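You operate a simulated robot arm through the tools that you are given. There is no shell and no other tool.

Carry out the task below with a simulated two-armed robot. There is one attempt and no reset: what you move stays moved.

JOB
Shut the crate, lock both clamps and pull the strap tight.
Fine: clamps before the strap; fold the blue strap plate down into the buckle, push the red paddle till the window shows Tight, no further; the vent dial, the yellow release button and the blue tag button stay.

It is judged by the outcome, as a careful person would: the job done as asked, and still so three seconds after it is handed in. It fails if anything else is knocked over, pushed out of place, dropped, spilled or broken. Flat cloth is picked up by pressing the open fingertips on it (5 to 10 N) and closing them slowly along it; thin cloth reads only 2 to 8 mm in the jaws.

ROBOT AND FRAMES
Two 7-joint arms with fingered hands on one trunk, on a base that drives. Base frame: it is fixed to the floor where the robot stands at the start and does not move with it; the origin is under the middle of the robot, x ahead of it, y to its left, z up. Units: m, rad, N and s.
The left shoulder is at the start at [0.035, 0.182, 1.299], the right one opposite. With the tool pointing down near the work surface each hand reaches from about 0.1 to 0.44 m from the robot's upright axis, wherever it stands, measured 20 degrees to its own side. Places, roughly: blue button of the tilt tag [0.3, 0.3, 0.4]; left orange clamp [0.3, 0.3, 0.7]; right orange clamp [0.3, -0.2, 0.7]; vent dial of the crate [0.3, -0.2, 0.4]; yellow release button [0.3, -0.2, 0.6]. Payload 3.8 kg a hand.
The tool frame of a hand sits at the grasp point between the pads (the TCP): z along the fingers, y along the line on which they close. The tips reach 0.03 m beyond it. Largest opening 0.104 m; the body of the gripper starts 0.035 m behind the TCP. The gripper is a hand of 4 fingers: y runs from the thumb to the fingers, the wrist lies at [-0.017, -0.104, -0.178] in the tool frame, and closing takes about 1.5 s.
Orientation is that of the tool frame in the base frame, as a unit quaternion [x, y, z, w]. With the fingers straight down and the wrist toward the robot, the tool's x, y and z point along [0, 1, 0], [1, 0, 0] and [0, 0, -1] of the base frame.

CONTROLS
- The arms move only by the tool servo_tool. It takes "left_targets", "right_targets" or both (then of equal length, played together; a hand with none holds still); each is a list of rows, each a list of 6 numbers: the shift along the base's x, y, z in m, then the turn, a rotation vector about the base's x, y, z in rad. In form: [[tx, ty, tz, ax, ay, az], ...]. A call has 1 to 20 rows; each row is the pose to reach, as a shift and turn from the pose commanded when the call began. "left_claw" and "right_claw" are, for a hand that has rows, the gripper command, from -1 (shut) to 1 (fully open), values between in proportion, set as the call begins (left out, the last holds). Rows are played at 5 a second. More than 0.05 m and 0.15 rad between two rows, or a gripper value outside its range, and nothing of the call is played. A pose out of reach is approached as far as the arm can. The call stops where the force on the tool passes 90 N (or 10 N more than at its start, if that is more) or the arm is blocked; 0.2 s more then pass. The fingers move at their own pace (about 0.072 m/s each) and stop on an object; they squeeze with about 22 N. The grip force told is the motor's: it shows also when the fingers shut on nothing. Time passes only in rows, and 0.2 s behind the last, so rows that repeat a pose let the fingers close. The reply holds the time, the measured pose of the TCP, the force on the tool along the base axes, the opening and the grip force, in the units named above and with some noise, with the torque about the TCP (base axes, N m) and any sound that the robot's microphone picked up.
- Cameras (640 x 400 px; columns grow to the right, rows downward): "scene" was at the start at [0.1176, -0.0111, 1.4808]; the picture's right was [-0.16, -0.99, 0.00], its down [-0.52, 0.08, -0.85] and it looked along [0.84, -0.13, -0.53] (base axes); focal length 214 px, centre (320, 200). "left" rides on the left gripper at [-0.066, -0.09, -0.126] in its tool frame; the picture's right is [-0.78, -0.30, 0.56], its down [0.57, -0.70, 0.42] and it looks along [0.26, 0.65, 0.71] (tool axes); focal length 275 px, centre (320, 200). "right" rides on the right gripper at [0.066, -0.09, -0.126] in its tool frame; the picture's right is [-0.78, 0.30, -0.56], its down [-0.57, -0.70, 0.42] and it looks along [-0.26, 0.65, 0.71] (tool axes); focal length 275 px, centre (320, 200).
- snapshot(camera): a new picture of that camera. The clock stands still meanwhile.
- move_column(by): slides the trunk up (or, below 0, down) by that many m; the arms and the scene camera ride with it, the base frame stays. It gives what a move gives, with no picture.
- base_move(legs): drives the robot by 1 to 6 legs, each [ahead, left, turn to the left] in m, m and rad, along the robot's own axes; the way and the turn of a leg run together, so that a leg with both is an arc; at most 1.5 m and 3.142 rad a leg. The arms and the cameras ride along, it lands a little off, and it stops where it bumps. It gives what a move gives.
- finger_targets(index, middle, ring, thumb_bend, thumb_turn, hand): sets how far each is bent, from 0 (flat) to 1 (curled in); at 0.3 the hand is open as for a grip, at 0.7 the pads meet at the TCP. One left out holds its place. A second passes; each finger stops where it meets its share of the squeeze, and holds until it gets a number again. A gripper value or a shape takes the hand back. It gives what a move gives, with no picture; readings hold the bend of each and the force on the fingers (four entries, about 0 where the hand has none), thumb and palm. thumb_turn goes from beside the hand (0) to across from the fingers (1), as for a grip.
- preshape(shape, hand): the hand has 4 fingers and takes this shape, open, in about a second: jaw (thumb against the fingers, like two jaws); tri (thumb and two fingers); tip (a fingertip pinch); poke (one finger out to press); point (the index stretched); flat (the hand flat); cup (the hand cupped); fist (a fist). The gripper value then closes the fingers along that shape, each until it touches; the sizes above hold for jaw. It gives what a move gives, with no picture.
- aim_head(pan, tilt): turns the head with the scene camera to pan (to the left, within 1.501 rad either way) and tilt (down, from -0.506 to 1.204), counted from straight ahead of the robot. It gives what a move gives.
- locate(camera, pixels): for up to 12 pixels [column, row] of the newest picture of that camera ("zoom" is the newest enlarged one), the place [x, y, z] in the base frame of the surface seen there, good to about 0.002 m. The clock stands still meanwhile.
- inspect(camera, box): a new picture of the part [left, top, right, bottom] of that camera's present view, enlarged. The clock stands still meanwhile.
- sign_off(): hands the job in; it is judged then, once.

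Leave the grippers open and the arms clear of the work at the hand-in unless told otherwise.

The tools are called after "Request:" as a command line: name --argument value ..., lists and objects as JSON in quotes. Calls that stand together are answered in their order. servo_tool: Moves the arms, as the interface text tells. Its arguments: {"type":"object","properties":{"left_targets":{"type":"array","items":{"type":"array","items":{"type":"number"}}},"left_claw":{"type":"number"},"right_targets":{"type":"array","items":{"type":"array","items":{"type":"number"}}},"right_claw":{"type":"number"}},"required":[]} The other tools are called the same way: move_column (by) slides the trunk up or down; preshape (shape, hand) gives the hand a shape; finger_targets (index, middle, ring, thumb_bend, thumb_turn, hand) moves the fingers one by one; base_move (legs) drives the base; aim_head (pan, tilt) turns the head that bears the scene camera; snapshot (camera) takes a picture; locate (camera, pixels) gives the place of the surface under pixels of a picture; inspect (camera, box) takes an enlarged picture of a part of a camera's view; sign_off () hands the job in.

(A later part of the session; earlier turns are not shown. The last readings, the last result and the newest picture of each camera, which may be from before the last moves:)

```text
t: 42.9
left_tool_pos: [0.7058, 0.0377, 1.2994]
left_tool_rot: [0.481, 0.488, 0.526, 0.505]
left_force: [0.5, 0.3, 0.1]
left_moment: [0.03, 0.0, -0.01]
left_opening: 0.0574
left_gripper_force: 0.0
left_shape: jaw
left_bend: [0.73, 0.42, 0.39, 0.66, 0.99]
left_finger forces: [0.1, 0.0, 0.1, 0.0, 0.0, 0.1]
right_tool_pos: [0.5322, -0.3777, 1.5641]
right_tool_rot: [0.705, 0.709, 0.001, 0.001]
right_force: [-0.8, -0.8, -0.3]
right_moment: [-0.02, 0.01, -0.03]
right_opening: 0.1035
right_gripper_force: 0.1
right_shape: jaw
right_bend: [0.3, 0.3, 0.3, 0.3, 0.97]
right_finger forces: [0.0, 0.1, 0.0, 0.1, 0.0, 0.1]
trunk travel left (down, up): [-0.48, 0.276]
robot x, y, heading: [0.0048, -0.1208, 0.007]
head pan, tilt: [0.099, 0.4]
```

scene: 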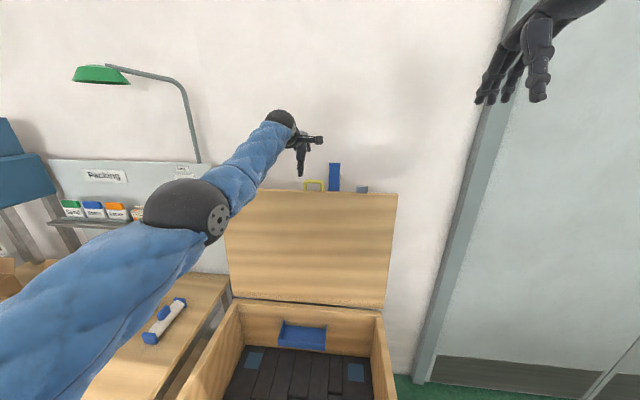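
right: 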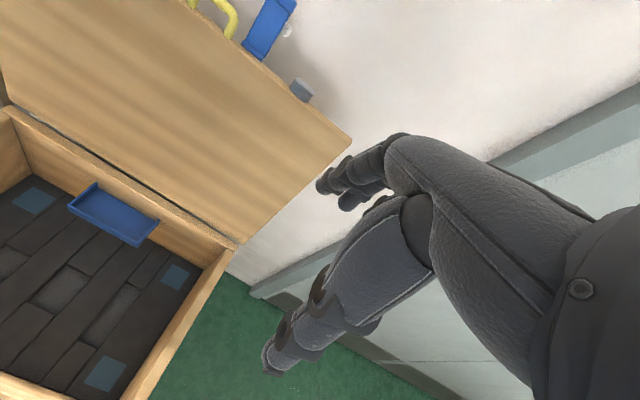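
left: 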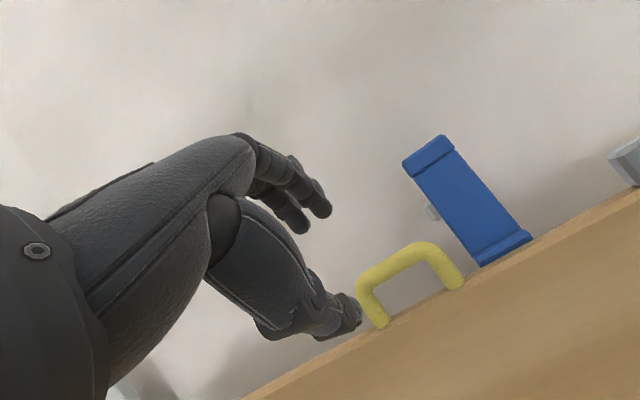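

The arm swung up a bit while turning (a configuration flip) and stopped; now it is at (0.706, 0.038, 1.30), fingers about level. I check with the cameras.

Request:
snapshot --camera "scene"

Request:
snapshot --camera "left"

```text
taken
```

scene: 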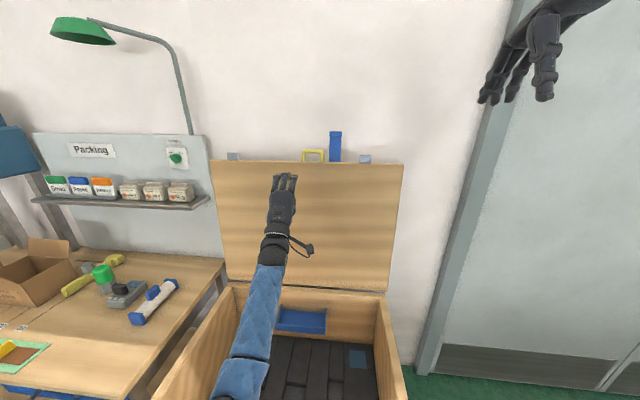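

```text
taken
```

left: 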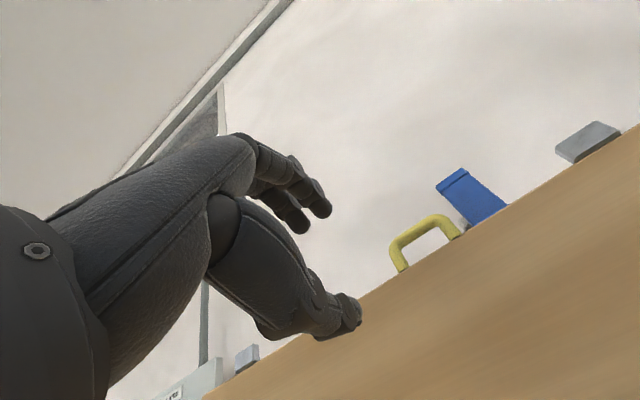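

Fingers are level now. I tilt them to 10° below level and move toward (0.81, 0.010, 1.40) in front of the handle.

Request:
servo_tool --left_targets '[[0.0, -0.005, 0.035, 0, 0.08, 0], [0.02, -0.01, 0.07, 0, 0.16, 0], [0.05, -0.02, 0.1, 0, 0.23, 0.0], [0.08, -0.028, 0.103, 0, 0.23, 0.02], [0.104, -0.028, 0.103, 0, 0.23, 0.02], [0.104, -0.028, 0.103, 0, 0.23, 0.02]]'

Request:
snapshot --camera "left"

```text
t: 44.3
left_tool_pos: [0.8096, 0.0095, 1.4031]
left_tool_rot: [0.533, 0.548, 0.472, 0.44]
left_force: [-0.5, 0.5, -0.6]
left_moment: [-0.01, 0.02, 0.03]
left_opening: 0.0573
left_gripper_force: 0.1
left_shape: jaw
left_bend: [0.73, 0.42, 0.39, 0.66, 0.99]
left_finger forces: [0.1, 0.1, 0.0, 0.0, 0.0, 0.0]
right_tool_pos: [0.5328, -0.3794, 1.563]
right_tool_rot: [0.705, 0.709, 0.001, 0.0]
right_force: [-0.5, -0.2, 0.1]
right_moment: [-0.01, -0.06, -0.03]
right_opening: 0.1037
right_gripper_force: 0.1
right_shape: jaw
right_bend: [0.3, 0.3, 0.3, 0.3, 0.97]
right_finger forces: [0.1, 0.0, 0.0, 0.0, 0.0, 0.0]
trunk travel left (down, up): [-0.48, 0.276]
robot x, y, heading: [0.0002, -0.1178, 0.006]
head pan, tilt: [0.099, 0.4]
```

```text
taken
```

left: 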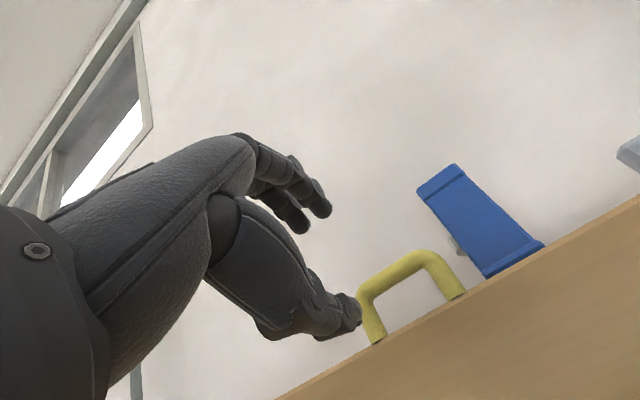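

The hand is lined up: the bar is 0.10 m ahead along the fingers. I enlarge the left camera view to check finger placement before advancing.

Request:
inspect --camera "left" --box '[220, 110, 480, 360]'

Request:
inspect --camera "scene" --box '[254, 120, 374, 195]'

```text
1.60 times, centred on (350, 235) of left
```

zoom: 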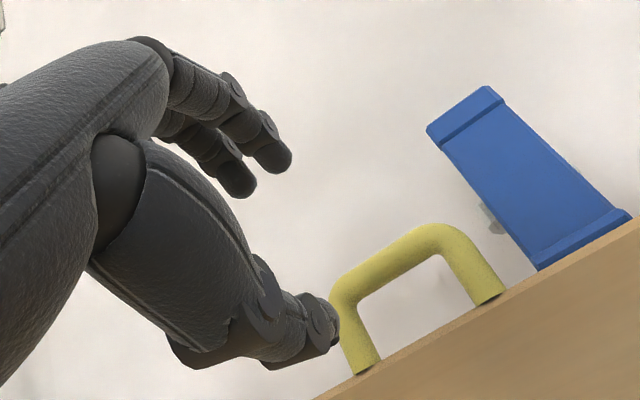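

```text
5.33 times, centred on (314, 158) of scene
```

zoom: 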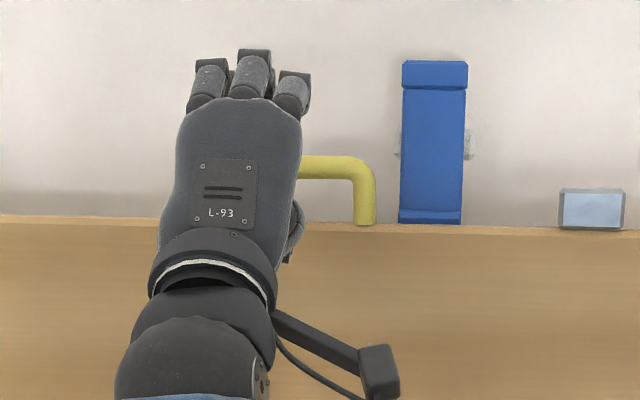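

Three fingers sit above and the thumb below; the thumb needs to go through the handle's hole (y -0.02…0.029, z 1.342…1.378). I narrow the opening to ~0.045 and advance to TCP ≈ (0.897, 0.002, 1.389).

Request:
servo_tool --left_targets '[[0.0, -0.004, 0.0, 0, 0, 0], [0.0, -0.0075, 0.0, 0, 0, 0], [0.022, -0.0075, -0.004, 0, 0, 0], [0.044, -0.0075, -0.0075, 0, 0, 0], [0.06, -0.0075, -0.01, 0, 0, 0], [0.06, -0.0075, -0.01, 0, 0, 0]]' --left_claw -0.15

Request:
inspect --camera "left" --box '[220, 110, 480, 360]'

Request:
inspect --camera "scene" --box '[254, 120, 374, 195]'

```text
t: 45.7
left_tool_pos: [0.8353, 0.0024, 1.4027]
left_tool_rot: [0.532, 0.548, 0.472, 0.44]
left_force: [0.2, 0.6, 0.0]
left_moment: [0.01, 0.03, -0.02]
left_opening: 0.0446
left_gripper_force: 0.1
left_shape: jaw
left_bend: [0.74, 0.48, 0.44, 0.71, 1.0]
left_finger forces: [0.0, 0.1, 0.2, 0.0, 0.1, 0.0]
left hand out of reach, approached as far as the arm can: row 4, 5, 6
right_tool_pos: [0.5325, -0.3782, 1.5633]
right_tool_rot: [0.705, 0.709, 0.0, 0.0]
right_force: [0.1, 0.0, 0.5]
right_moment: [-0.01, 0.01, 0.0]
right_opening: 0.1038
right_gripper_force: 0.0
right_shape: jaw
right_bend: [0.3, 0.3, 0.3, 0.3, 0.97]
right_finger forces: [0.0, 0.0, 0.1, 0.0, 0.0, 0.0]
trunk travel left (down, up): [-0.48, 0.276]
robot x, y, heading: [-0.0014, -0.1174, 0.002]
head pan, tilt: [0.099, 0.4]
```

```text
1.60 times, centred on (350, 235) of left
```

zoom: 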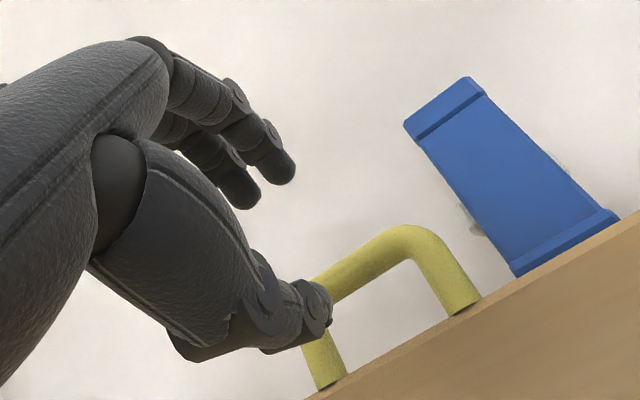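

```text
5.33 times, centred on (314, 158) of scene
```

zoom: 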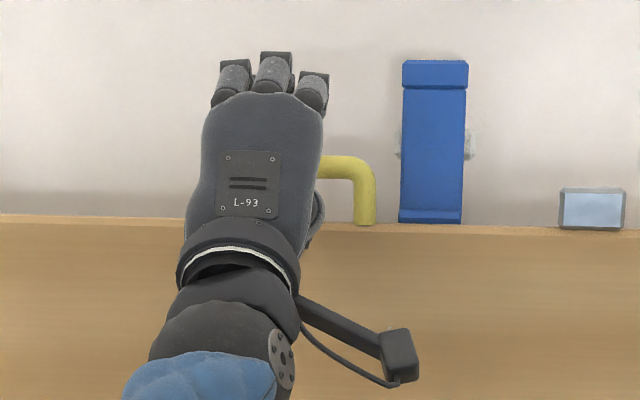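

Out of reach at x=0.835 although the same arm went 0.96 ahead earlier. I look at the whole arm to understand its posture.

Request:
snapshot --camera "scene"

Request:
aim_head --pan 0.6 --tilt 0.9

Request:
snapshot --camera "scene"

```text
taken
```

scene: 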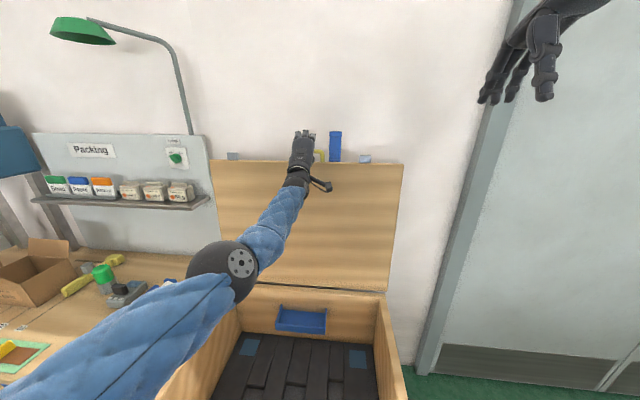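

```text
t: 46.6
left_tool_pos: [0.8354, 0.0021, 1.4036]
left_tool_rot: [0.532, 0.548, 0.472, 0.44]
left_force: [0.3, 0.1, 0.1]
left_moment: [-0.03, 0.01, -0.01]
left_opening: 0.0446
left_gripper_force: 0.1
left_shape: jaw
left_bend: [0.74, 0.48, 0.44, 0.71, 1.0]
left_finger forces: [0.0, 0.0, 0.0, 0.0, 0.1, 0.1]
right_tool_pos: [0.5336, -0.3794, 1.5626]
right_tool_rot: [0.705, 0.709, 0.0, 0.001]
right_force: [0.6, 0.3, 0.0]
right_moment: [-0.02, -0.01, 0.02]
right_opening: 0.1039
right_gripper_force: 0.0
right_shape: jaw
right_bend: [0.3, 0.3, 0.3, 0.3, 0.97]
right_finger forces: [0.0, 0.0, 0.0, 0.1, 0.1, 0.0]
trunk travel left (down, up): [-0.48, 0.276]
robot x, y, heading: [0.0059, -0.1177, 0.004]
head pan, tilt: [0.6, 0.901]
```

```text
taken
```

scene: 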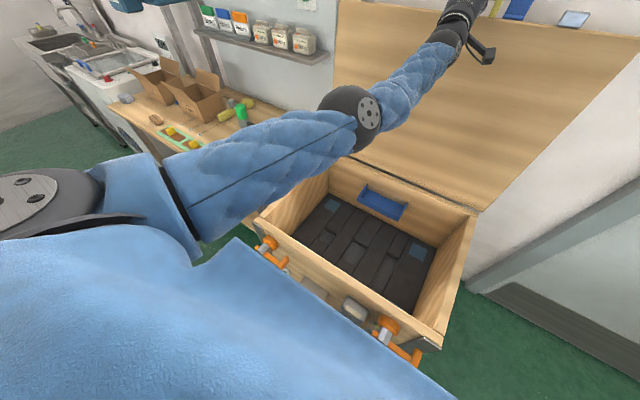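

I locate the arm's joints in this view to compare with the reach.

Request:
locate --camera "scene" --pixels '[[40, 195], [185, 195], [250, 165], [362, 115], [400, 85], [455, 30], [470, 335], [350, 300], [440, 350]]'

```text
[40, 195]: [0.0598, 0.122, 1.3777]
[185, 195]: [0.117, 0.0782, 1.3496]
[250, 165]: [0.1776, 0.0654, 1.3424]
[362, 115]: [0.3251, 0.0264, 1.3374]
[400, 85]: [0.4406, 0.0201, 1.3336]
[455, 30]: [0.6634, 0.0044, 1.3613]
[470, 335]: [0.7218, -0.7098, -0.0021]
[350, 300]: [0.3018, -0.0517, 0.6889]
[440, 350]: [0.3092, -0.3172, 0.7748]
```

The arm looks straight with the wrist at x≈0.64, so reach differs from my first test. I repeat the test here: back off and up, turn the fingers level, and go forward above the handle (z≈1.48).

Request:
servo_tool --left_targets '[[-0.03, 0, 0.02, 0, -0.08, 0], [-0.06, 0.005, 0.045, 0, -0.17, 0], [-0.06, 0.01, 0.08, 0, -0.17, 0], [-0.03, 0.015, 0.08, 0, -0.17, 0], [0.0, 0.015, 0.08, 0, -0.17, 0], [0.03, 0.015, 0.08, 0, -0.17, 0], [0.06, 0.015, 0.08, 0, -0.17, 0], [0.06, 0.015, 0.08, 0, -0.17, 0]]'

```text
t: 48.4
left_tool_pos: [0.8219, 0.0147, 1.4831]
left_tool_rot: [0.491, 0.508, 0.516, 0.484]
left_force: [0.1, -0.4, 0.2]
left_moment: [-0.01, 0.03, 0.0]
left_opening: 0.0444
left_gripper_force: 0.1
left_shape: jaw
left_bend: [0.74, 0.48, 0.45, 0.71, 1.0]
left_finger forces: [0.0, 0.0, 0.0, 0.0, 0.0, 0.1]
left hand out of reach, approached as far as the arm can: row 5, 6, 7, 8
right_tool_pos: [0.5336, -0.379, 1.5624]
right_tool_rot: [0.705, 0.709, 0.001, 0.0]
right_force: [0.4, 0.5, -0.1]
right_moment: [0.04, -0.01, 0.01]
right_opening: 0.1042
right_gripper_force: 0.0
right_shape: jaw
right_bend: [0.3, 0.3, 0.3, 0.3, 0.97]
right_finger forces: [0.0, 0.0, 0.0, 0.0, 0.1, 0.1]
trunk travel left (down, up): [-0.48, 0.276]
robot x, y, heading: [0.0028, -0.1146, 0.008]
head pan, tilt: [0.6, 0.901]
```

Reach here is limited to about 0.82–0.835. Turning the robot right would bring the left shoulder forward. I first check how much room the base has, by looking down over the side of the robot.

Request:
aim_head --pan -1.45 --tilt 1.2

Request:
snapshot --camera "scene"

Request:
aim_head --pan -0.7 --tilt 1.2

Request:
snapshot --camera "scene"

```text
t: 50.4
left_tool_pos: [0.823, 0.0153, 1.4832]
left_tool_rot: [0.491, 0.508, 0.516, 0.484]
left_force: [-0.2, 0.5, 0.6]
left_moment: [0.01, -0.03, 0.0]
left_opening: 0.0444
left_gripper_force: 0.0
left_shape: jaw
left_bend: [0.74, 0.48, 0.45, 0.71, 1.0]
left_finger forces: [0.0, 0.0, 0.0, 0.0, 0.0, 0.0]
right_tool_pos: [0.5326, -0.3786, 1.564]
right_tool_rot: [0.705, 0.709, 0.001, 0.001]
right_force: [-0.2, -0.6, 0.8]
right_moment: [0.01, -0.02, 0.01]
right_opening: 0.104
right_gripper_force: 0.1
right_shape: jaw
right_bend: [0.3, 0.3, 0.3, 0.3, 0.97]
right_finger forces: [0.0, 0.1, 0.0, 0.1, 0.0, 0.0]
trunk travel left (down, up): [-0.48, 0.276]
robot x, y, heading: [0.0035, -0.1195, 0.005]
head pan, tilt: [-1.45, 1.201]
```

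```text
taken
```

scene: 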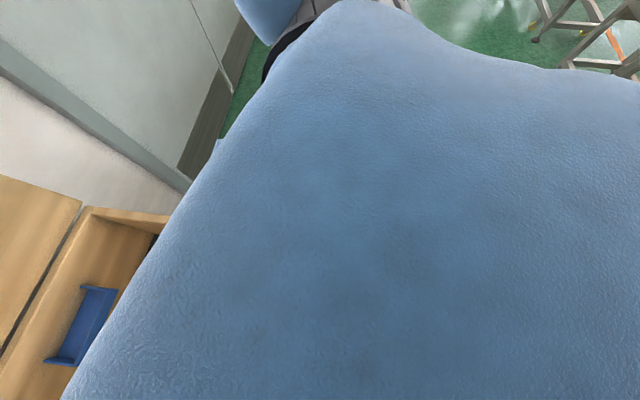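

```text
t: 51.5
left_tool_pos: [0.8218, 0.0156, 1.4824]
left_tool_rot: [0.491, 0.508, 0.516, 0.484]
left_force: [0.6, -0.1, -0.3]
left_moment: [0.0, -0.03, 0.02]
left_opening: 0.0444
left_gripper_force: 0.1
left_shape: jaw
left_bend: [0.74, 0.48, 0.45, 0.71, 1.0]
left_finger forces: [0.0, 0.0, 0.0, 0.0, 0.1, 0.1]
right_tool_pos: [0.5328, -0.378, 1.5628]
right_tool_rot: [0.705, 0.709, 0.001, 0.001]
right_force: [0.1, 0.1, 0.4]
right_moment: [0.02, -0.02, 0.01]
right_opening: 0.104
right_gripper_force: 0.1
right_shape: jaw
right_bend: [0.3, 0.3, 0.3, 0.3, 0.97]
right_finger forces: [0.0, 0.0, 0.0, 0.0, 0.0, 0.0]
trunk travel left (down, up): [-0.48, 0.276]
robot x, y, heading: [0.0032, -0.119, 0.005]
head pan, tilt: [-0.7, 1.201]
```

```text
taken
```

scene: 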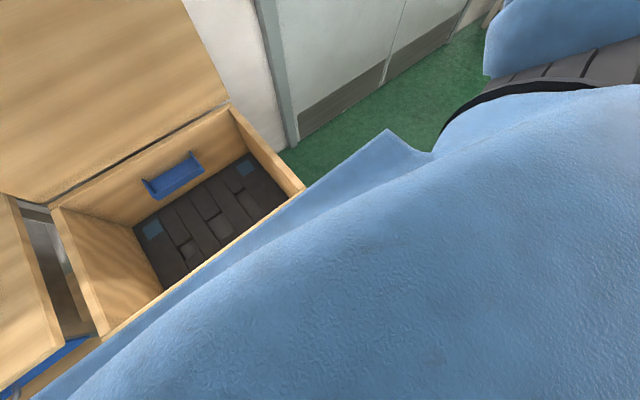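

The chest fills the view. I locate points on the chest's front edge to know how far it protrudes.

Request:
locate --camera "scene" --pixels '[[388, 135], [300, 205], [200, 290], [60, 385], [330, 230], [300, 300], [430, 200], [520, 250]]'

```text
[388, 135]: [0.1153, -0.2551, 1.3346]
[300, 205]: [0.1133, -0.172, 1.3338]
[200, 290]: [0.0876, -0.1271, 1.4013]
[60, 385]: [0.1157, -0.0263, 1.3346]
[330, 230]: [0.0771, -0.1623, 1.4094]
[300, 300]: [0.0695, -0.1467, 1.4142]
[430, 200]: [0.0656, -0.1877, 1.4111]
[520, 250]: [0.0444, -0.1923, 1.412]
```

The chest reaches only x≈0.115, so the base footprint decides. I bring the right hand back and tilt it so that its camera looks straight down at the gap between base and crate.

Request:
servo_tool --right_targets '[[-0.04, -0.01, 0, 0, 0.08, 0], [-0.08, -0.02, 0, 0, 0.16, 0], [-0.12, -0.03, 0, 0, 0.24, 0], [-0.16, -0.04, 0, 0, 0.32, 0], [-0.2, -0.05, 0, 0, 0.4, 0], [-0.23, -0.05, 0, 0, 0.48, 0], [-0.25, -0.05, 0, 0, 0.56, 0], [-0.25, -0.05, 0, 0, 0.64, 0], [-0.25, -0.05, 0, 0, 0.72, 0], [-0.25, -0.05, 0, 0, 0.78, 0]]'

Request:
snapshot --camera "right"

```text
t: 53.7
left_tool_pos: [0.8218, 0.0155, 1.4834]
left_tool_rot: [0.49, 0.51, 0.516, 0.484]
left_force: [-0.1, 0.3, -0.7]
left_moment: [-0.01, -0.01, -0.02]
left_opening: 0.0442
left_gripper_force: 0.0
left_shape: jaw
left_bend: [0.74, 0.48, 0.45, 0.71, 1.0]
left_finger forces: [0.0, 0.1, 0.0, 0.1, 0.0, 0.0]
right_tool_pos: [0.3174, -0.4014, 1.5171]
right_tool_rot: [0.651, 0.658, -0.267, -0.269]
right_force: [-0.4, 0.1, 0.4]
right_moment: [0.02, -0.02, -0.01]
right_opening: 0.1042
right_gripper_force: 0.0
right_shape: jaw
right_bend: [0.3, 0.3, 0.3, 0.3, 0.97]
right_finger forces: [0.0, 0.0, 0.0, 0.1, 0.0, 0.0]
right hand out of reach, approached as far as the arm can: row 6, 7, 8, 9, 10
trunk travel left (down, up): [-0.48, 0.276]
robot x, y, heading: [-0.0008, -0.1203, 0.006]
head pan, tilt: [-0.7, 1.201]
```

```text
taken
```

right: 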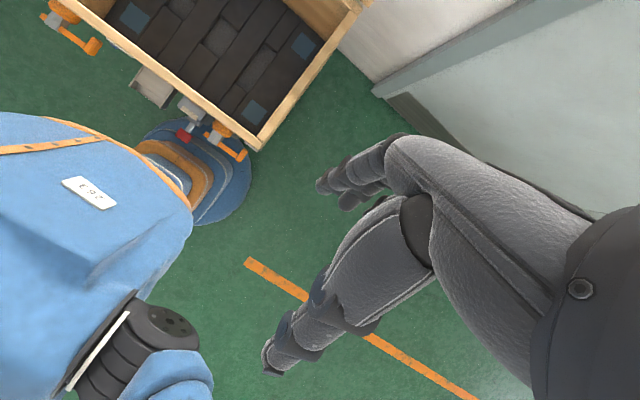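

This top view shows the round base under the chest, close to the crate's front. I locate base edge points and crate bottom.

Request:
locate --camera "right" --pixels '[[247, 175], [240, 200], [225, 165], [205, 165], [200, 150], [185, 180], [150, 128], [215, 215], [170, 150], [186, 133], [240, 152], [160, 125]]'

Request:
inspect --camera "right" --box '[60, 60, 300, 240]'

```text
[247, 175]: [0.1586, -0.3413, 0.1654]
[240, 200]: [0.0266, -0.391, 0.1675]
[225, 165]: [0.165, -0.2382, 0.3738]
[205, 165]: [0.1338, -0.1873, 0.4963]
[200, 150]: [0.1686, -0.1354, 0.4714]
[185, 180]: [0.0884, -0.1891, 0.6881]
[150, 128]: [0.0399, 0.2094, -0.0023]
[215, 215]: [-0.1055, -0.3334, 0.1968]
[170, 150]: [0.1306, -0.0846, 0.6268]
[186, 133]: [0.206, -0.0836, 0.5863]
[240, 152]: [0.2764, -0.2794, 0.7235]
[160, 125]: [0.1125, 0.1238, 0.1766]
```

```text
2.22 times, centred on (180, 150) of right
```

zoom: 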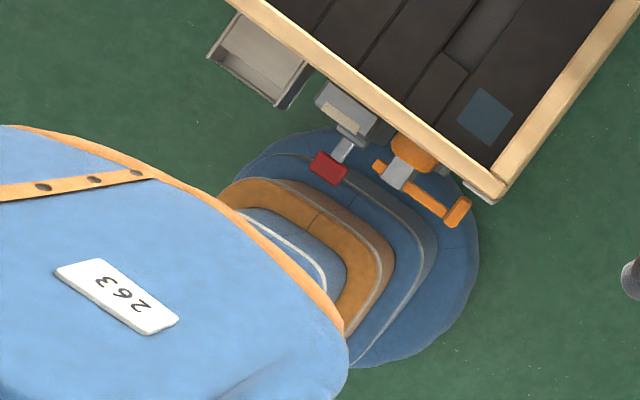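

The base is round (radius ≈0.272), so turning in place is free, and the crate's front at 0.31 leaves ~0.03 m. Turning right 0.6 rad brings the left shoulder ~0.1 m forward. First I pull the left hand back 0.25 m.

Request:
servo_tool --left_targets '[[-0.04, 0, 0, 0, 0, 0], [-0.08, 0, 0, 0, 0, 0], [-0.12, 0, 0, 0, 0, 0], [-0.16, 0, 0, 0, 0, 0], [-0.2, 0, 0, 0, 0, 0], [-0.25, 0, 0, 0, 0, 0], [-0.25, 0, 0, 0, 0, 0]]'

```text
t: 55.3
left_tool_pos: [0.571, 0.0231, 1.4932]
left_tool_rot: [0.482, 0.505, 0.528, 0.483]
left_force: [-0.4, -0.5, 1.3]
left_moment: [0.01, 0.01, 0.01]
left_opening: 0.0441
left_gripper_force: 0.1
left_shape: jaw
left_bend: [0.74, 0.48, 0.45, 0.71, 1.0]
left_finger forces: [0.1, 0.1, 0.0, 0.0, 0.1, 0.1]
right_tool_pos: [0.3177, -0.4015, 1.5163]
right_tool_rot: [0.652, 0.656, -0.267, -0.27]
right_force: [-0.1, -0.2, -0.4]
right_moment: [0.01, 0.0, 0.0]
right_opening: 0.1038
right_gripper_force: 0.0
right_shape: jaw
right_bend: [0.3, 0.3, 0.3, 0.3, 0.97]
right_finger forces: [0.1, 0.1, 0.0, 0.0, 0.1, 0.0]
trunk travel left (down, up): [-0.48, 0.276]
robot x, y, heading: [0.0052, -0.1168, 0.005]
head pan, tilt: [-0.7, 1.201]
```

Now I turn the robot right by 0.6 rad in place (hands are above z≈1.45, clear of everything).

Request:
base_move --legs '[[0, 0, -0.6]]'

Request:
aim_head --pan 0.5 --tilt 0.35

Request:
snapshot --camera "scene"

```text
t: 57.4
left_tool_pos: [0.5496, -0.3295, 1.4886]
left_tool_rot: [0.615, 0.335, 0.36, 0.616]
left_force: [-0.4, 0.0, 0.2]
left_moment: [-0.01, -0.03, 0.03]
left_opening: 0.0444
left_gripper_force: 0.0
left_shape: jaw
left_bend: [0.74, 0.48, 0.45, 0.71, 1.0]
left_finger forces: [0.0, 0.0, 0.0, 0.0, 0.1, 0.0]
right_tool_pos: [0.1005, -0.5328, 1.5172]
right_tool_rot: [0.819, 0.432, -0.173, -0.336]
right_force: [-1.0, -0.5, 0.2]
right_moment: [0.01, 0.03, 0.02]
right_opening: 0.1037
right_gripper_force: 0.0
right_shape: jaw
right_bend: [0.3, 0.3, 0.3, 0.3, 0.97]
right_finger forces: [0.0, 0.0, 0.1, 0.0, 0.0, 0.0]
trunk travel left (down, up): [-0.48, 0.276]
robot x, y, heading: [-0.0005, -0.1202, -0.603]
head pan, tilt: [-0.7, 1.201]
```

```text
t: 58.8
left_tool_pos: [0.5506, -0.3289, 1.489]
left_tool_rot: [0.615, 0.336, 0.362, 0.616]
left_force: [-0.2, 0.1, -0.1]
left_moment: [-0.04, -0.02, -0.03]
left_opening: 0.0445
left_gripper_force: 0.0
left_shape: jaw
left_bend: [0.74, 0.48, 0.45, 0.71, 1.0]
left_finger forces: [0.0, 0.0, 0.0, 0.0, 0.0, 0.0]
right_tool_pos: [0.1011, -0.5315, 1.5161]
right_tool_rot: [0.819, 0.432, -0.173, -0.337]
right_force: [-0.2, 0.5, -0.6]
right_moment: [0.01, 0.0, 0.02]
right_opening: 0.1037
right_gripper_force: 0.1
right_shape: jaw
right_bend: [0.3, 0.3, 0.3, 0.3, 0.97]
right_finger forces: [0.1, 0.0, 0.0, 0.0, 0.0, 0.0]
trunk travel left (down, up): [-0.48, 0.276]
robot x, y, heading: [0.0018, -0.1198, -0.601]
head pan, tilt: [0.499, 0.351]
```

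```text
taken
```

scene: 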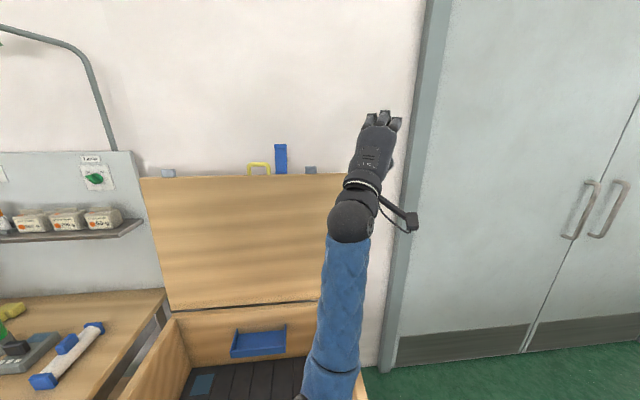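

I bring the left hand from (0.55,-0.33,1.49) back in front of the handle, turning it to face +x.

Request:
servo_tool --left_targets '[[0.01, 0.04, 0.0, 0, 0, 0.06], [0.02, 0.08, 0.0, 0, 0, 0.12], [0.03, 0.12, 0.0, 0, 0, 0.18], [0.05, 0.16, 0.0, 0, 0, 0.24], [0.07, 0.2, 0.0, 0, 0, 0.3], [0.09, 0.24, -0.01, 0, 0, 0.36], [0.12, 0.27, -0.02, 0, 0, 0.42], [0.15, 0.3, -0.03, 0, 0, 0.48], [0.18, 0.33, -0.04, 0, 0, 0.54], [0.2, 0.33, -0.05, 0, 0, 0.54], [0.2, 0.33, -0.05, 0, 0, 0.54]]'

```text
t: 61.2
left_tool_pos: [0.7503, 0.0008, 1.4401]
left_tool_rot: [0.503, 0.487, 0.511, 0.498]
left_force: [1.0, 0.0, 0.1]
left_moment: [-0.04, 0.0, 0.02]
left_opening: 0.0439
left_gripper_force: 0.1
left_shape: jaw
left_bend: [0.74, 0.48, 0.45, 0.71, 1.0]
left_finger forces: [0.0, 0.1, 0.0, 0.0, 0.0, 0.0]
right_tool_pos: [0.1011, -0.5308, 1.5168]
right_tool_rot: [0.819, 0.431, -0.173, -0.336]
right_force: [-0.6, 0.4, -0.5]
right_moment: [0.0, -0.02, -0.01]
right_opening: 0.104
right_gripper_force: 0.1
right_shape: jaw
right_bend: [0.3, 0.3, 0.3, 0.3, 0.97]
right_finger forces: [0.0, 0.0, 0.0, 0.1, 0.0, 0.0]
trunk travel left (down, up): [-0.48, 0.276]
robot x, y, heading: [0.0032, -0.1216, -0.606]
head pan, tilt: [0.499, 0.351]
```

The hand faces +x at (0.750, 0.001, 1.440). I tilt it 30° down and move to 0.07 m short of the bar: (0.841, 0.002, 1.424).

Request:
servo_tool --left_targets '[[0.01, 0, 0.0, 0, 0.14, 0], [0.02, 0, 0.0, 0, 0.28, 0], [0.03, 0, 0.0, 0, 0.42, 0], [0.05, 0.001, -0.005, 0, 0.54, 0], [0.07, 0.001, -0.01, 0, 0.54, 0], [0.091, 0.001, -0.016, 0, 0.54, 0], [0.091, 0.001, -0.016, 0, 0.54, 0]]' --left_claw -0.15

Request:
snapshot --camera "left"

Request:
inspect --camera "scene" --box '[200, 120, 320, 195]'

```text
t: 62.8
left_tool_pos: [0.841, 0.0018, 1.423]
left_tool_rot: [0.622, 0.602, 0.359, 0.35]
left_force: [0.3, 0.0, -0.1]
left_moment: [-0.02, 0.03, -0.02]
left_opening: 0.0444
left_gripper_force: 0.0
left_shape: jaw
left_bend: [0.74, 0.48, 0.45, 0.71, 1.0]
left_finger forces: [0.1, 0.1, 0.0, 0.1, 0.0, 0.0]
right_tool_pos: [0.1005, -0.532, 1.5176]
right_tool_rot: [0.818, 0.432, -0.174, -0.336]
right_force: [-0.6, 0.5, -0.3]
right_moment: [0.0, 0.03, 0.04]
right_opening: 0.1039
right_gripper_force: 0.0
right_shape: jaw
right_bend: [0.3, 0.3, 0.3, 0.3, 0.97]
right_finger forces: [0.0, 0.0, 0.0, 0.0, 0.0, 0.0]
trunk travel left (down, up): [-0.48, 0.276]
robot x, y, heading: [0.0051, -0.1187, -0.599]
head pan, tilt: [0.499, 0.351]
```

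```text
taken
```

left: 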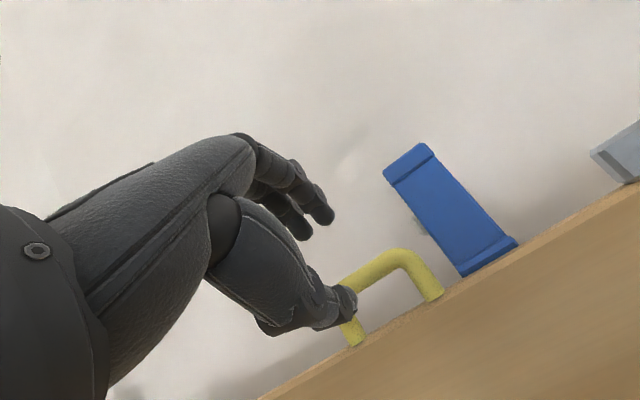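

```text
5.33 times, centred on (260, 158) of scene
```

zoom: 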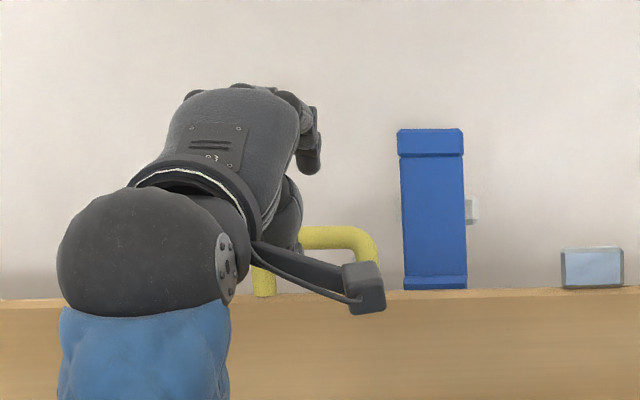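

All reachable now. I advance the last 0.07 m along the fingers onto the bar in small steps.

Request:
servo_tool --left_targets '[[0.012, 0, -0.007, 0, 0, 0], [0.024, 0, -0.0135, 0, 0, 0], [0.036, 0, -0.02, 0, 0, 0], [0.048, 0, -0.027, 0, 0, 0], [0.06, 0.001, -0.033, 0, 0, 0], [0.06, 0.001, -0.033, 0, 0, 0]]'

Request:
snapshot --camera "left"

Request:
inspect --camera "scene" --box '[200, 120, 320, 195]'

```text
t: 64.2
left_tool_pos: [0.9008, 0.0034, 1.3911]
left_tool_rot: [0.621, 0.602, 0.359, 0.351]
left_force: [-1.8, 1.0, 3.2]
left_moment: [-0.01, 0.05, 0.02]
left_opening: 0.0428
left_gripper_force: 0.1
left_shape: jaw
left_bend: [0.74, 0.48, 0.45, 0.72, 1.0]
left_finger forces: [0.1, 0.1, 0.1, 0.0, 2.7, 0.0]
right_tool_pos: [0.1002, -0.5315, 1.5166]
right_tool_rot: [0.818, 0.432, -0.174, -0.336]
right_force: [0.9, 0.0, 0.1]
right_moment: [0.0, -0.03, 0.03]
right_opening: 0.1037
right_gripper_force: 0.1
right_shape: jaw
right_bend: [0.3, 0.3, 0.3, 0.3, 0.97]
right_finger forces: [0.0, 0.0, 0.1, 0.0, 0.0, 0.1]
trunk travel left (down, up): [-0.48, 0.276]
robot x, y, heading: [0.0028, -0.1167, -0.599]
head pan, tilt: [0.499, 0.351]
```

```text
taken
```

left: 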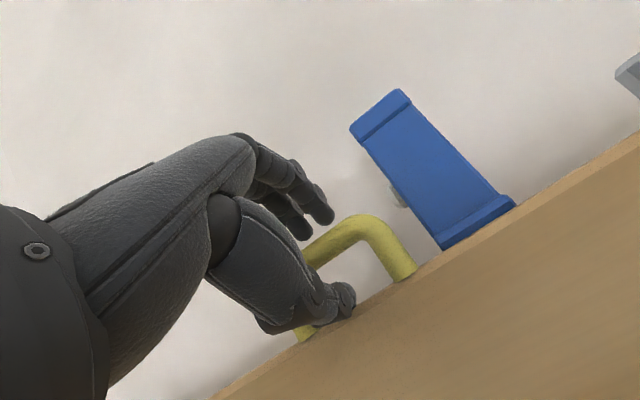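

```text
5.33 times, centred on (260, 158) of scene
```

zoom: 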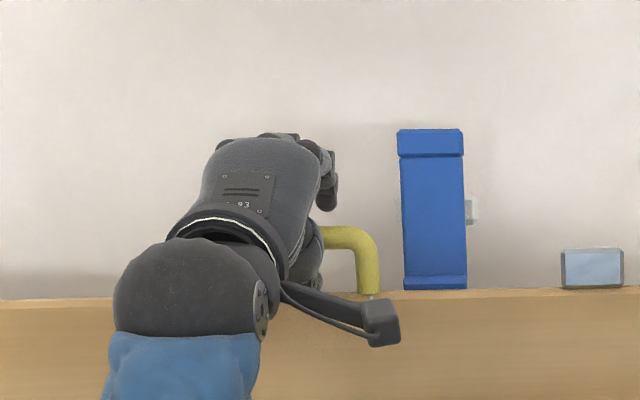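

The thumb lightly touches (2.7 N) and the bar lies between thumb and fingers. I close the grip on the bar.

Request:
servo_tool --left_targets '[[0, 0, 0.002, 0, 0, 0], [0, 0, 0.003, 0, 0, 0], [0, 0, 0.003, 0, 0, 0], [0, 0, 0.003, 0, 0, 0], [0, 0, 0.003, 0, 0, 0], [0, 0, 0.003, 0, 0, 0], [0, 0, 0.003, 0, 0, 0], [0, 0, 0.003, 0, 0, 0]]' --left_claw -1

Request:
snapshot --camera "left"

```text
t: 66.0
left_tool_pos: [0.8995, 0.0035, 1.3939]
left_tool_rot: [0.621, 0.602, 0.359, 0.351]
left_force: [3.8, -0.3, 8.6]
left_moment: [-0.06, -0.12, -0.03]
left_opening: 0.0082
left_gripper_force: 21.8
left_shape: jaw
left_bend: [0.7, 0.7, 0.7, 0.77, 1.0]
left_finger forces: [16.5, 4.2, 1.5, 0.0, 13.7, 0.0]
right_tool_pos: [0.0997, -0.5316, 1.5173]
right_tool_rot: [0.819, 0.431, -0.173, -0.336]
right_force: [-0.5, -1.7, 0.1]
right_moment: [0.04, 0.02, -0.03]
right_opening: 0.1037
right_gripper_force: 0.0
right_shape: jaw
right_bend: [0.3, 0.3, 0.3, 0.3, 0.97]
right_finger forces: [0.0, 0.0, 0.0, 0.1, 0.1, 0.1]
trunk travel left (down, up): [-0.48, 0.276]
robot x, y, heading: [-0.0005, -0.1184, -0.598]
head pan, tilt: [0.499, 0.351]
```

```text
taken
```

left: 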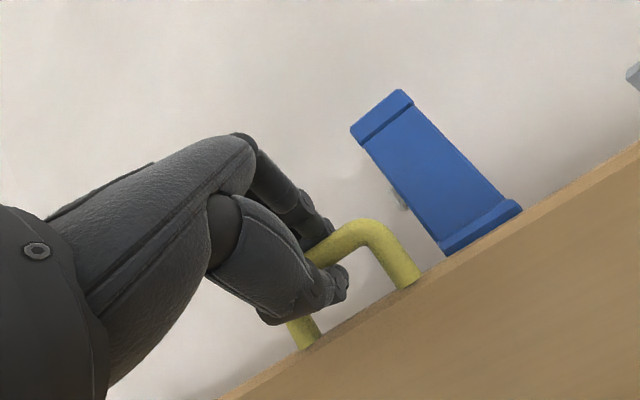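

The grip is firm on the bar (index 16.5 N, thumb 13.7 N). With the hinge near (0.862, 0.782) I pull the lid about 5° forward (bar path −0.057 in x) and read the force.

Request:
servo_tool --left_targets '[[-0.015, 0, 0.0005, 0, 0, 0], [-0.03, 0, 0.001, 0, 0, 0], [-0.045, 0, 0.0015, 0, 0, 0], [-0.057, 0, 0.002, 0, 0, 0], [-0.057, 0, 0.002, 0, 0, 0]]'

Request:
snapshot --camera "left"

Request:
snapshot --camera "scene"

```text
t: 67.2
left_tool_pos: [0.8428, 0.003, 1.3945]
left_tool_rot: [0.621, 0.602, 0.359, 0.351]
left_force: [0.9, -1.1, 9.2]
left_moment: [-0.09, -0.12, -0.09]
left_opening: 0.0081
left_gripper_force: 22.1
left_shape: jaw
left_bend: [0.7, 0.7, 0.7, 0.77, 1.0]
left_finger forces: [16.3, 3.9, 1.4, 0.0, 14.0, 0.0]
right_tool_pos: [0.098, -0.5318, 1.5175]
right_tool_rot: [0.819, 0.431, -0.173, -0.336]
right_force: [0.0, 0.0, -0.4]
right_moment: [0.0, 0.01, -0.02]
right_opening: 0.1041
right_gripper_force: 0.0
right_shape: jaw
right_bend: [0.3, 0.3, 0.3, 0.3, 0.97]
right_finger forces: [0.0, 0.0, 0.1, 0.0, 0.1, 0.0]
trunk travel left (down, up): [-0.48, 0.276]
robot x, y, heading: [0.0033, -0.1187, -0.599]
head pan, tilt: [0.499, 0.351]
```

```text
taken
```

left: 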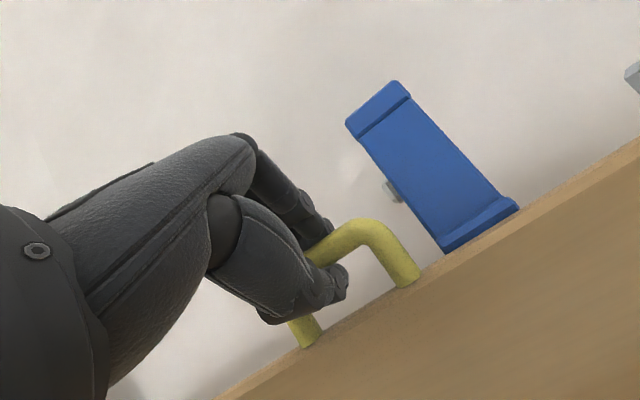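

```text
taken
```

scene: 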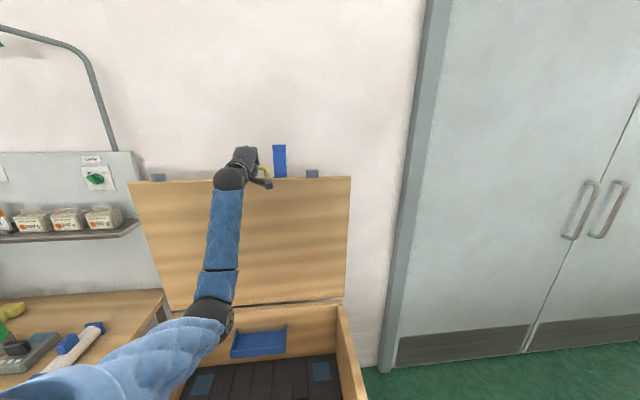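

The lid follows freely (x-force ~1 N). I continue slowly along the arc to about 76°, watching the force for how heavy the lid is past vertical.

Request:
servo_tool --left_targets '[[-0.016, 0, 0.001, 0, 0, 0], [-0.0316, 0, 0.0007, 0, 0, 0], [-0.0474, 0, -0.001, 0, 0, 0], [-0.0632, 0, -0.0023, 0, 0, 0], [-0.0841, 0, -0.0052, 0, 0, 0], [-0.105, 0, -0.0088, 0, 0, 0], [-0.1256, 0, -0.0132, 0, 0, 0], [-0.1256, 0, -0.0132, 0, 0, 0]]'

```text
t: 69.0
left_tool_pos: [0.719, 0.0044, 1.3809]
left_tool_rot: [0.622, 0.602, 0.358, 0.35]
left_force: [-0.7, -0.6, -1.9]
left_moment: [-0.04, -0.05, -0.05]
left_opening: 0.0085
left_gripper_force: 21.8
left_shape: jaw
left_bend: [0.7, 0.7, 0.7, 0.76, 1.0]
left_finger forces: [12.1, 2.5, 1.0, 0.1, 19.5, 0.0]
right_tool_pos: [0.1001, -0.5309, 1.5169]
right_tool_rot: [0.818, 0.432, -0.175, -0.336]
right_force: [-0.5, -0.3, -0.5]
right_moment: [-0.02, 0.05, -0.02]
right_opening: 0.1037
right_gripper_force: 0.2
right_shape: jaw
right_bend: [0.3, 0.3, 0.3, 0.3, 0.97]
right_finger forces: [0.0, 0.0, 0.0, 0.1, 0.0, 0.0]
trunk travel left (down, up): [-0.48, 0.276]
robot x, y, heading: [0.0007, -0.1178, -0.6]
head pan, tilt: [0.499, 0.351]
```

Little force at 76° (the lid is light or has hinge friction). I continue to about 64°.

Request:
servo_tool --left_targets '[[-0.015, 0, -0.0035, 0, 0, 0], [-0.0307, 0, -0.0078, 0, 0, 0], [-0.046, 0, -0.012, 0, 0, 0], [-0.0609, 0, -0.0174, 0, 0, 0], [-0.0757, 0, -0.0228, 0, 0, 0], [-0.0906, 0, -0.0284, 0, 0, 0], [-0.105, 0, -0.0345, 0, 0, 0], [-0.1197, 0, -0.041, 0, 0, 0], [-0.1197, 0, -0.041, 0, 0, 0]]'

Request:
snapshot --camera "scene"

```text
t: 71.0
left_tool_pos: [0.618, 0.0005, 1.3446]
left_tool_rot: [0.62, 0.601, 0.359, 0.353]
left_force: [-6.0, 9.0, 8.9]
left_moment: [-0.04, 0.02, -0.01]
left_opening: 0.008
left_gripper_force: 22.0
left_shape: jaw
left_bend: [0.7, 0.7, 0.7, 0.77, 1.0]
left_finger forces: [17.6, 1.3, 1.0, 0.0, 13.7, 0.0]
left hand out of reach, approached as far as the arm can: row 7, 8, 9
right_tool_pos: [0.098, -0.5297, 1.5178]
right_tool_rot: [0.819, 0.432, -0.173, -0.335]
right_force: [0.1, -0.3, -0.4]
right_moment: [-0.04, -0.01, 0.01]
right_opening: 0.1037
right_gripper_force: 0.0
right_shape: jaw
right_bend: [0.3, 0.3, 0.3, 0.3, 0.97]
right_finger forces: [0.0, 0.0, 0.1, 0.0, 0.1, 0.0]
trunk travel left (down, up): [-0.48, 0.276]
robot x, y, heading: [0.0025, -0.1239, -0.609]
head pan, tilt: [0.499, 0.351]
```

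```text
taken
```

scene: 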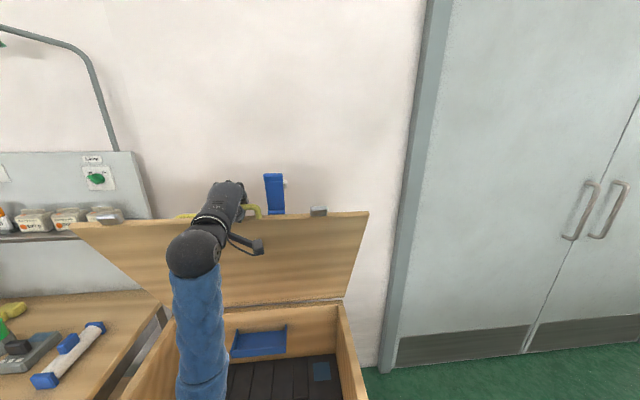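

The arm is folded near its inner limit; the lid stands at about 66°. I open the fingers slightly (bar still caged, thumb under it) to see whether the lid stays by itself.

Request:
servo_tool --left_targets '[[0, 0, 0, 0, 0, 0], [0, 0, 0, 0, 0, 0], [0, 0, 0, 0, 0, 0], [0, 0, 0, 0, 0, 0]]' --left_claw -0.45

Request:
snapshot --camera "left"

```text
t: 72.0
left_tool_pos: [0.6207, -0.002, 1.3418]
left_tool_rot: [0.622, 0.602, 0.358, 0.35]
left_force: [0.1, -3.0, -3.2]
left_moment: [-0.05, -0.09, 0.07]
left_opening: 0.0301
left_gripper_force: 0.0
left_shape: jaw
left_bend: [0.73, 0.55, 0.53, 0.73, 1.0]
left_finger forces: [0.0, 0.0, 0.0, 0.1, 4.8, 0.1]
right_tool_pos: [0.1001, -0.5325, 1.5156]
right_tool_rot: [0.819, 0.432, -0.173, -0.337]
right_force: [0.2, 0.0, -0.9]
right_moment: [-0.01, 0.02, -0.01]
right_opening: 0.1039
right_gripper_force: 0.0
right_shape: jaw
right_bend: [0.3, 0.3, 0.3, 0.3, 0.97]
right_finger forces: [0.0, 0.0, 0.1, 0.0, 0.0, 0.1]
trunk travel left (down, up): [-0.48, 0.276]
robot x, y, heading: [0.0013, -0.1214, -0.602]
head pan, tilt: [0.499, 0.351]
```

```text
taken
```

left: 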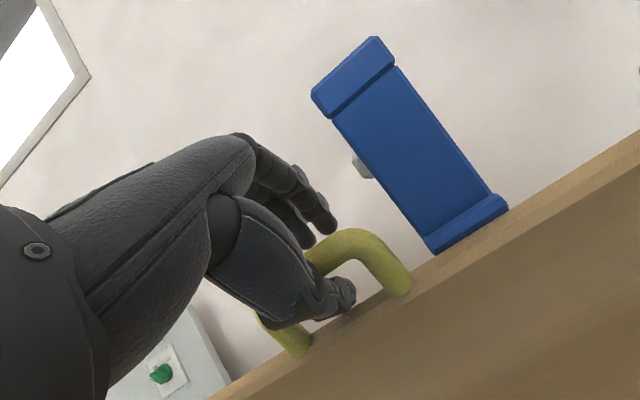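

The bar rests on the thumb with ~5 N. I move the hand slightly down (8 mm) to see if the lid follows.

Request:
servo_tool --left_targets '[[0.0, 0.002, -0.004, 0, 0, 0], [0.0, 0.002, -0.008, 0, 0, 0], [0.0, 0.002, -0.008, 0, 0, 0]]'

Request:
snapshot --camera "left"

```text
t: 72.8
left_tool_pos: [0.621, 0.0009, 1.3352]
left_tool_rot: [0.622, 0.602, 0.358, 0.35]
left_force: [-4.7, -1.3, 2.2]
left_moment: [-0.02, 0.02, 0.01]
left_opening: 0.0289
left_gripper_force: 0.0
left_shape: jaw
left_bend: [0.73, 0.55, 0.53, 0.75, 1.0]
left_finger forces: [0.0, 0.0, 0.0, 0.0, 6.8, 0.1]
right_tool_pos: [0.0996, -0.53, 1.5179]
right_tool_rot: [0.819, 0.432, -0.173, -0.336]
right_force: [0.7, 0.2, 1.0]
right_moment: [-0.02, 0.01, 0.0]
right_opening: 0.104
right_gripper_force: 0.0
right_shape: jaw
right_bend: [0.3, 0.3, 0.3, 0.3, 0.97]
right_finger forces: [0.0, 0.0, 0.1, 0.0, 0.1, 0.2]
trunk travel left (down, up): [-0.48, 0.276]
robot x, y, heading: [0.0028, -0.1167, -0.604]
head pan, tilt: [0.499, 0.351]
```

```text
taken
```

left: 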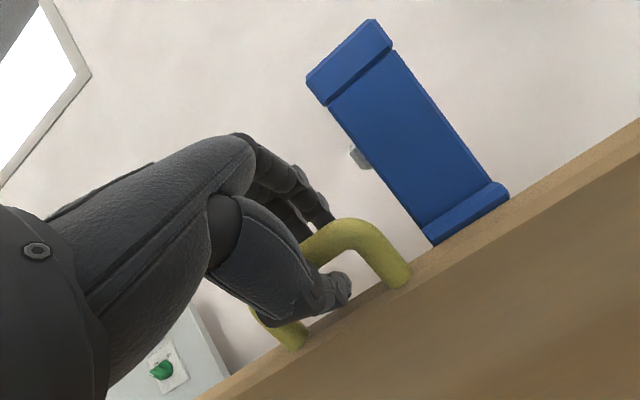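

The bar now sits nearer the fingers, so the lid did not follow the thumb down; it seems to hold by friction. I retreat 1.5 cm along the fingers, still caging the bar, to confirm.

Request:
servo_tool --left_targets '[[-0.004, 0.0, 0.004, 0, 0, 0], [-0.009, 0.0, 0.008, 0, 0, 0], [-0.009, 0.0, 0.008, 0, 0, 0], [-0.009, 0.0, 0.008, 0, 0, 0], [-0.009, 0.0, 0.008, 0, 0, 0]]' --left_claw -0.2

Request:
snapshot --camera "left"

Request:
inspect --camera "scene" --box '[60, 150, 380, 350]'

Request:
locate --camera "zoom" --pixels '[[560, 130], [520, 133], [420, 60], [430, 110], [400, 150], [300, 135], [60, 145], [560, 290], [600, 130]]'

```text
t: 74.0
left_tool_pos: [0.622, -0.0007, 1.3405]
left_tool_rot: [0.622, 0.603, 0.357, 0.349]
left_force: [4.2, 2.9, -13.3]
left_moment: [0.11, -0.75, -0.09]
left_opening: 0.0434
left_gripper_force: 0.0
left_shape: jaw
left_bend: [0.74, 0.49, 0.46, 0.73, 1.0]
left_finger forces: [0.0, 0.1, 0.0, 0.0, 29.5, 0.1]
left hand out of reach, approached as far as the arm can: row 1, 2, 3, 4, 5
right_tool_pos: [0.1026, -0.5303, 1.5164]
right_tool_rot: [0.819, 0.431, -0.173, -0.337]
right_force: [-0.4, -0.3, 0.3]
right_moment: [-0.02, 0.01, -0.02]
right_opening: 0.1037
right_gripper_force: 0.1
right_shape: jaw
right_bend: [0.3, 0.3, 0.3, 0.3, 0.97]
right_finger forces: [0.0, 0.0, 0.0, 0.0, 0.1, 0.1]
trunk travel left (down, up): [-0.48, 0.276]
robot x, y, heading: [0.0015, -0.119, -0.604]
head pan, tilt: [0.499, 0.351]
```

```text
taken
```

left: 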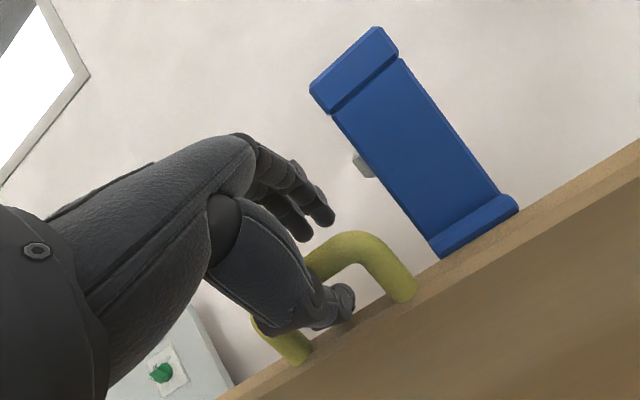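

```text
2.00 times, centred on (220, 250) of scene
```

zoom: 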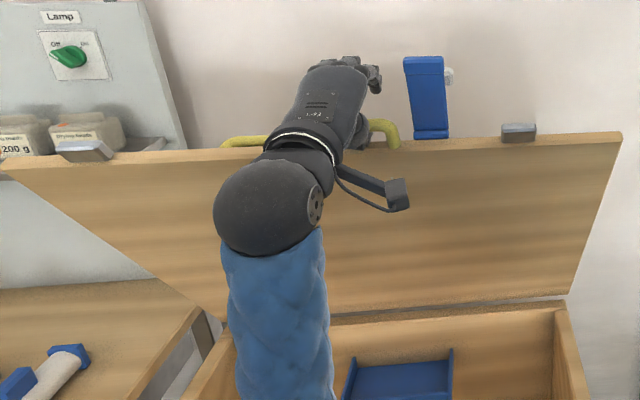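

```text
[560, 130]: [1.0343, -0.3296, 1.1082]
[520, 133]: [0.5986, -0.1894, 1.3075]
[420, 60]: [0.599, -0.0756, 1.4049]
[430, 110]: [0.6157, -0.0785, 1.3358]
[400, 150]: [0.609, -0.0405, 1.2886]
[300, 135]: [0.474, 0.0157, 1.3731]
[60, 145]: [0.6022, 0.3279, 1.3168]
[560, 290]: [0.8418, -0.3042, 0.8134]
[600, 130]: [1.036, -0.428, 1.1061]
```

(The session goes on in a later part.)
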